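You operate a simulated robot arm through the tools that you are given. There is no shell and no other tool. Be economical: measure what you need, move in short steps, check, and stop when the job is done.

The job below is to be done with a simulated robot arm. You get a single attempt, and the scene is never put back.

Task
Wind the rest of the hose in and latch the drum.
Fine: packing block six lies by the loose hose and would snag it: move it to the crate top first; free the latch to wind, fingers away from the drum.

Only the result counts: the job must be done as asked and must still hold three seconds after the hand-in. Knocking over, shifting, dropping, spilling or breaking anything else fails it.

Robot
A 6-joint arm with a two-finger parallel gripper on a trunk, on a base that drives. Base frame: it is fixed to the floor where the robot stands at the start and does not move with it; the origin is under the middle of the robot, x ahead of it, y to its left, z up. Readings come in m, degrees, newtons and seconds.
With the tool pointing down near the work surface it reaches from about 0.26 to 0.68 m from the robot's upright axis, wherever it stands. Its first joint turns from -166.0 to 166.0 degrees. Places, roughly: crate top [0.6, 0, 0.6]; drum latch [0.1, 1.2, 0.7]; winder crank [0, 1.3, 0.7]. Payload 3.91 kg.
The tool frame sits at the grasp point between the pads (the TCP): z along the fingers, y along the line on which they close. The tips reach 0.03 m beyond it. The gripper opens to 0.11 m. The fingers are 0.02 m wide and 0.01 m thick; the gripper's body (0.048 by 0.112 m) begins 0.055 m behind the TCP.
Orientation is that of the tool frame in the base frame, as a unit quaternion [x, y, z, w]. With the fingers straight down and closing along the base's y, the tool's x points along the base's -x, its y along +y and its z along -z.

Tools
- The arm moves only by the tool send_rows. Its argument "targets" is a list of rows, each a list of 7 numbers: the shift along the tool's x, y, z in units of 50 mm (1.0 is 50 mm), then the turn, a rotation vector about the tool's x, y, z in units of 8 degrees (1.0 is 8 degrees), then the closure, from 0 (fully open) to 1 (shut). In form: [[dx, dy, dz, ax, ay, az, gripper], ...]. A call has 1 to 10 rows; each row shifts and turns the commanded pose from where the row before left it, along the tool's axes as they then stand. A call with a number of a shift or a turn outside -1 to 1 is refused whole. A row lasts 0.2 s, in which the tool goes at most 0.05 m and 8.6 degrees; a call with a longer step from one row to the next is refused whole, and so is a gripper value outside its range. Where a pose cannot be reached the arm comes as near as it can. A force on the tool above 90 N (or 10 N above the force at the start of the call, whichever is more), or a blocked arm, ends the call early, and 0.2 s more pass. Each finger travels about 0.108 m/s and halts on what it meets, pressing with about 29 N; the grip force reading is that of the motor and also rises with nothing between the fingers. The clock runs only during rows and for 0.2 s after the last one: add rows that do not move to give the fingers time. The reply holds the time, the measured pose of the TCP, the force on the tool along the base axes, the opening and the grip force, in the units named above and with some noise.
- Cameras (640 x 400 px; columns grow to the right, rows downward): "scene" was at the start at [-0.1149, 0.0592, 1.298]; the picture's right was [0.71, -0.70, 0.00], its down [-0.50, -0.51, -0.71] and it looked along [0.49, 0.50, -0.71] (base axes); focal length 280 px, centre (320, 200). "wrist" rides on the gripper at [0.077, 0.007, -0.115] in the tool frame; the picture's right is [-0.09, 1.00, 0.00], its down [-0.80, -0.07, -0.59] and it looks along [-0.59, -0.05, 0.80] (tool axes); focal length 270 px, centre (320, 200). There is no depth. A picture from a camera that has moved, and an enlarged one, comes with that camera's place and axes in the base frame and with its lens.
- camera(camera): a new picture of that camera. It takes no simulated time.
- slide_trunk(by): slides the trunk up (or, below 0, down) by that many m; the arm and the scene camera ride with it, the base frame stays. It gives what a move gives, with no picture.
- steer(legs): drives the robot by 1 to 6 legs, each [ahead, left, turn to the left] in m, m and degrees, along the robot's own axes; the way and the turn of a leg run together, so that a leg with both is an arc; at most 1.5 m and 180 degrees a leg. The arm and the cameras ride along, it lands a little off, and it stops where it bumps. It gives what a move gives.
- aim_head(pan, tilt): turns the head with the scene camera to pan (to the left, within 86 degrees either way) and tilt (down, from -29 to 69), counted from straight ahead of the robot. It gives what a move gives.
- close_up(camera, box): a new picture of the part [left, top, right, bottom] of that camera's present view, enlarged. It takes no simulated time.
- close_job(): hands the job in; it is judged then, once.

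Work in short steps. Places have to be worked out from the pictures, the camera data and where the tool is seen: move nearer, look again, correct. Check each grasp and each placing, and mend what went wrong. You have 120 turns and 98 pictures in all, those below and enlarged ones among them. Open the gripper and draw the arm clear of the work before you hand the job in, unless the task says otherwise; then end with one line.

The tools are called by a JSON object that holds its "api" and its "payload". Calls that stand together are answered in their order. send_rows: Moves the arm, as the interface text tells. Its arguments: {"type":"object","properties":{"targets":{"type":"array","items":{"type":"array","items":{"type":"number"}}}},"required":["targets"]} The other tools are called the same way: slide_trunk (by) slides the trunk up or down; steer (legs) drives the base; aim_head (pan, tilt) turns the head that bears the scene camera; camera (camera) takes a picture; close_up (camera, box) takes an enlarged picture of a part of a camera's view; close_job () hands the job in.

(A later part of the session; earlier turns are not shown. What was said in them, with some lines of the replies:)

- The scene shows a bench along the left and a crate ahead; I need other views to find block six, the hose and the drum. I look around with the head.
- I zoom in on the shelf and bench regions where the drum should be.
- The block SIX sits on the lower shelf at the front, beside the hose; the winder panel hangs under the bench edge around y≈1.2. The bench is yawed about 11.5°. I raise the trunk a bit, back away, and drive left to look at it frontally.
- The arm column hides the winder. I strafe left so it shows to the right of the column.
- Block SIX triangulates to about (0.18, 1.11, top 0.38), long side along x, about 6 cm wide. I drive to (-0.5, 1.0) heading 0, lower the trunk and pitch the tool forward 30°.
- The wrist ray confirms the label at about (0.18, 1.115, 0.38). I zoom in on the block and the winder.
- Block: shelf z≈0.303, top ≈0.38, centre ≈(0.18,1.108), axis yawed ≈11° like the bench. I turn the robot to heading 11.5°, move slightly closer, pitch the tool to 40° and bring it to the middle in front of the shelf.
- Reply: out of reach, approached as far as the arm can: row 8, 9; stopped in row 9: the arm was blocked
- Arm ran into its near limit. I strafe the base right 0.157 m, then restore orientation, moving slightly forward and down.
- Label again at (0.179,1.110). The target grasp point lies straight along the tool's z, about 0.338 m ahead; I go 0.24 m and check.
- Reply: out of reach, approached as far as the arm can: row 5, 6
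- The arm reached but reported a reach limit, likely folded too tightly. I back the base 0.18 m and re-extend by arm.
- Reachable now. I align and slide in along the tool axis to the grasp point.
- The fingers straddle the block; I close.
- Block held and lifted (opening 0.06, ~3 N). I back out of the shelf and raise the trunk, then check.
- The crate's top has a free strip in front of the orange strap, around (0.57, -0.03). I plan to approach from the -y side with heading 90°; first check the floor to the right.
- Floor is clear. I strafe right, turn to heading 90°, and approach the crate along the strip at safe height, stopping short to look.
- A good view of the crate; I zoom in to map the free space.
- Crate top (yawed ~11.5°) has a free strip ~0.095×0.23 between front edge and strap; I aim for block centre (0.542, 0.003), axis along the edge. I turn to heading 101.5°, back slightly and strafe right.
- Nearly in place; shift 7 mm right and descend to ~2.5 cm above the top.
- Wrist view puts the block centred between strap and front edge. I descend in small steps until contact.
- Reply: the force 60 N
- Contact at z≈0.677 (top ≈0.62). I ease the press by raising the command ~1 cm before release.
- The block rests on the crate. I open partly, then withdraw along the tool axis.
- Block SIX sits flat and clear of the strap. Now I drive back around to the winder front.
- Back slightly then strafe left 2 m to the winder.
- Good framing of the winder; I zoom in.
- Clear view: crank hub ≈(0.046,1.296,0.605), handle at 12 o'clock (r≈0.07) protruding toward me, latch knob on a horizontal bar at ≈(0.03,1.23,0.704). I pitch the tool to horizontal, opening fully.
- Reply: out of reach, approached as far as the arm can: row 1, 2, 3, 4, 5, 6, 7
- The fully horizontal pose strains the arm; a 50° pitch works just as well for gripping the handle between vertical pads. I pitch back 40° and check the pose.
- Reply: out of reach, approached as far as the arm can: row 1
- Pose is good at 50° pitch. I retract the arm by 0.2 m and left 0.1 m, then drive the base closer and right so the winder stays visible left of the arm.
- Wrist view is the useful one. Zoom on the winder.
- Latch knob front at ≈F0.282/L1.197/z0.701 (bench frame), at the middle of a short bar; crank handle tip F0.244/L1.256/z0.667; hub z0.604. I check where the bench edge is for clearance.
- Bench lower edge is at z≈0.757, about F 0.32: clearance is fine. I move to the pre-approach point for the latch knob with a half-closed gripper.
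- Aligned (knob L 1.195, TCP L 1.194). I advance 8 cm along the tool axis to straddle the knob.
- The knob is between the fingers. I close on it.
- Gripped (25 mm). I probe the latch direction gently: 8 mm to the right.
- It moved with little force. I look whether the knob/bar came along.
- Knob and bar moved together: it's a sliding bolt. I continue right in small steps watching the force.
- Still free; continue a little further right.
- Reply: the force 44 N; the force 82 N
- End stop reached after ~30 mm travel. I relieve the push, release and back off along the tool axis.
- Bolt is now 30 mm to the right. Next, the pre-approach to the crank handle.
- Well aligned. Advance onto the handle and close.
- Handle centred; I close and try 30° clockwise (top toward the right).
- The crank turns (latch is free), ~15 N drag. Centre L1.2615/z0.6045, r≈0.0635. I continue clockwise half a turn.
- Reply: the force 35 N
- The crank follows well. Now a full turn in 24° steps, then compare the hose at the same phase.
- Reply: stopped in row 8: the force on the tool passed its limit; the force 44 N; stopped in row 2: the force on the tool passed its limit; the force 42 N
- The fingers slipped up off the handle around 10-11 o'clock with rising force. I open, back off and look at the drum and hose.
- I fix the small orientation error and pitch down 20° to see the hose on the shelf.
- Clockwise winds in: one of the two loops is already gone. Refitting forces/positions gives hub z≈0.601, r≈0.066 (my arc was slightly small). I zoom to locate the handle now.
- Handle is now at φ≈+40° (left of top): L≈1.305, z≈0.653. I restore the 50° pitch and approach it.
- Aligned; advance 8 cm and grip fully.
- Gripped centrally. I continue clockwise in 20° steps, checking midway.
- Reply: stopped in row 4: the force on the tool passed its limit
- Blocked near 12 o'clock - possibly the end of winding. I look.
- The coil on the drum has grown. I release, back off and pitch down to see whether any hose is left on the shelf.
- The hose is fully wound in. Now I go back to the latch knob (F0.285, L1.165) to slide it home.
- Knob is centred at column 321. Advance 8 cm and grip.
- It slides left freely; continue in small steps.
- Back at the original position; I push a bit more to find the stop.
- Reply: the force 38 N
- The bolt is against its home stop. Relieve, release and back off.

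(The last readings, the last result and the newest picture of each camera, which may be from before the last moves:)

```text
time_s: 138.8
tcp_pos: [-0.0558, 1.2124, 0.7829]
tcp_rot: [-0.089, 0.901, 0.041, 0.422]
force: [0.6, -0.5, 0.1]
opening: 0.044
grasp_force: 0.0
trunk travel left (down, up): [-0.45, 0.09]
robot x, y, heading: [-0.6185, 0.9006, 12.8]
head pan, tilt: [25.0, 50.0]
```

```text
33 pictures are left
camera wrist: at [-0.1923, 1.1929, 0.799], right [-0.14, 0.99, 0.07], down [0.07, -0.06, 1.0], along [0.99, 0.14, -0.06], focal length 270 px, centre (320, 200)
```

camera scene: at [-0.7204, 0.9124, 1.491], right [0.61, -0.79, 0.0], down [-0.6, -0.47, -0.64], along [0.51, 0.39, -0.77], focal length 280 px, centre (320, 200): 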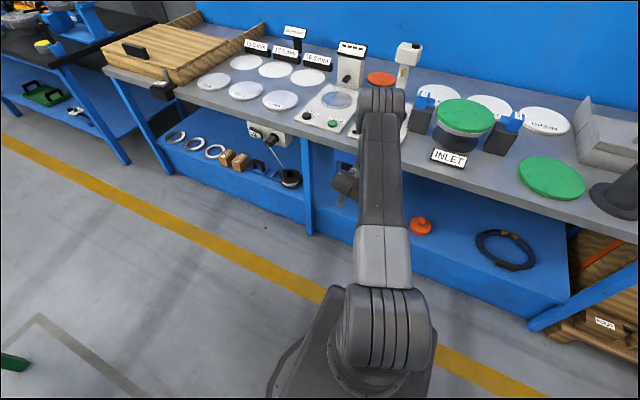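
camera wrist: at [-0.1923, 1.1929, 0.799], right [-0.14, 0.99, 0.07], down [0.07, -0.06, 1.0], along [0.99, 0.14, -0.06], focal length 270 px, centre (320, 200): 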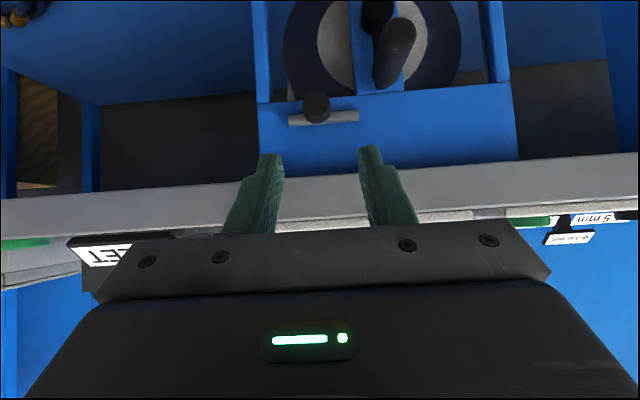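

Latch is home as at the start. I open the gripper, back the base off, and do a final check on the winder and the crate.

{"api": "send_rows", "payload": {"targets": [[0, 0, -0.6, 0, 0, 0, 0.2], [0, 0, -0.6, 0, 0.8, 0, 0], [0, 0, 0, 0, 0.8, 0, 0]]}}

{"api": "steer", "payload": {"legs": [[-0.3, 0, 0]]}}

{"api": "camera", "payload": {"camera": "wrist"}}

{"api": "close_up", "payload": {"camera": "wrist", "box": [240, 60, 420, 200]}}

{"api": "aim_head", "payload": {"pan": -50, "tilt": 32}}

{"api": "camera", "payload": {"camera": "scene"}}

```text
time_s: 139.6
tcp_pos: [-0.103, 1.2033, 0.8221]
tcp_rot: [-0.094, 0.943, 0.031, 0.317]
force: [0.5, 0.8, -0.7]
opening: 0.11
grasp_force: 0.0
trunk travel left (down, up): [-0.45, 0.09]
robot x, y, heading: [-0.6153, 0.8979, 12.8]
head pan, tilt: [25.0, 50.0]
```

```text
time_s: 141.6
tcp_pos: [-0.3962, 1.1368, 0.8207]
tcp_rot: [-0.094, 0.943, 0.032, 0.319]
force: [-0.3, 0.8, 0.7]
opening: 0.11
grasp_force: 0.0
trunk travel left (down, up): [-0.45, 0.09]
robot x, y, heading: [-0.9066, 0.835, 13.0]
head pan, tilt: [25.0, 50.0]
```

```text
32 pictures are left
camera wrist: at [-0.5258, 1.1179, 0.8679], right [-0.13, 0.99, 0.05], down [0.29, -0.01, 0.96], along [0.95, 0.14, -0.28], focal length 270 px, centre (320, 200)
```

wrist: 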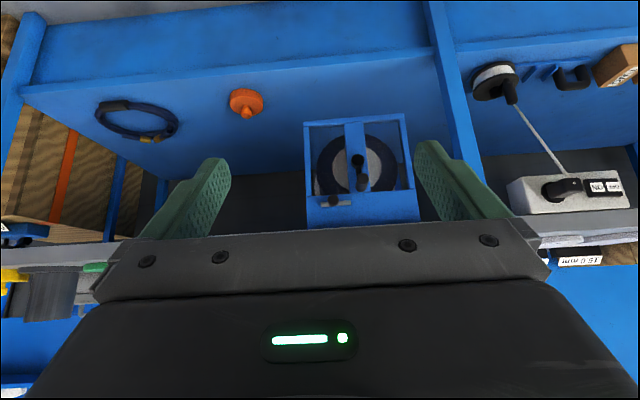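

```text
2.86 times, centred on (330, 130) of wrist
camera zoom: at [-0.5258, 1.1179, 0.8679], right [-0.13, 0.99, 0.05], down [0.29, -0.01, 0.96], along [0.95, 0.14, -0.28], focal length 772 px, centre (291, 400)
```

zoom: 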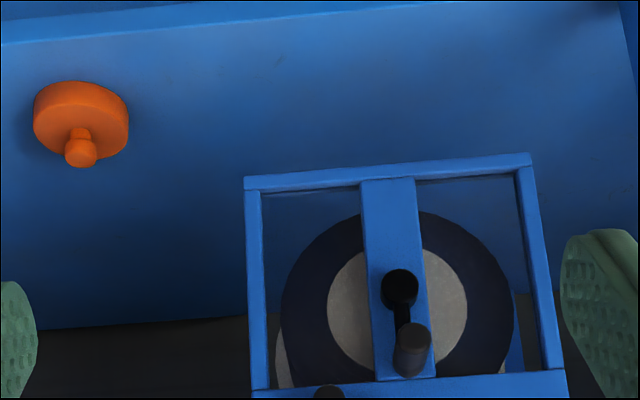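

```text
time_s: 143.1
tcp_pos: [-0.3958, 1.1358, 0.8213]
tcp_rot: [-0.094, 0.943, 0.03, 0.318]
force: [0.9, -0.2, -0.5]
opening: 0.1103
grasp_force: 0.1
trunk travel left (down, up): [-0.45, 0.09]
robot x, y, heading: [-0.9069, 0.8302, 13.1]
head pan, tilt: [-50.0, 32.0]
```

```text
30 pictures are left
camera scene: at [-1.0041, 0.7427, 1.5177], right [-0.6, -0.8, 0.0], down [-0.42, 0.32, -0.85], along [0.68, -0.51, -0.53], focal length 280 px, centre (320, 200)
```

scene: 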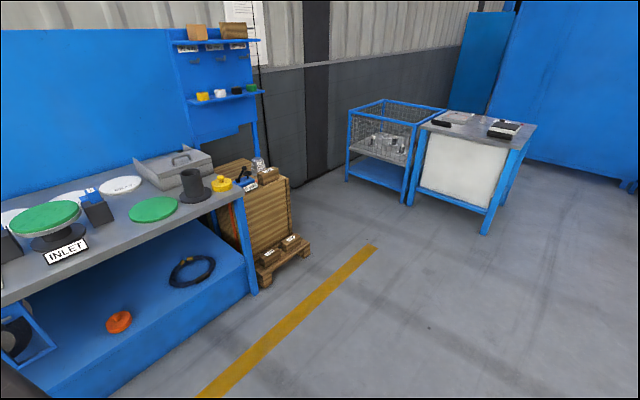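

The shelf is clear, the drum is full with its latch home, block six is on the crate, and nothing else has moved. Handing in.

{"api": "close_job", "payload": {}}

```text
The job is handed in.
```

The rest of the hose is wound in and the latch bolt is back at its home stop. Block six was moved to the crate top first, and I've handed the job in. I didn't turn the crank against the latch to test it.
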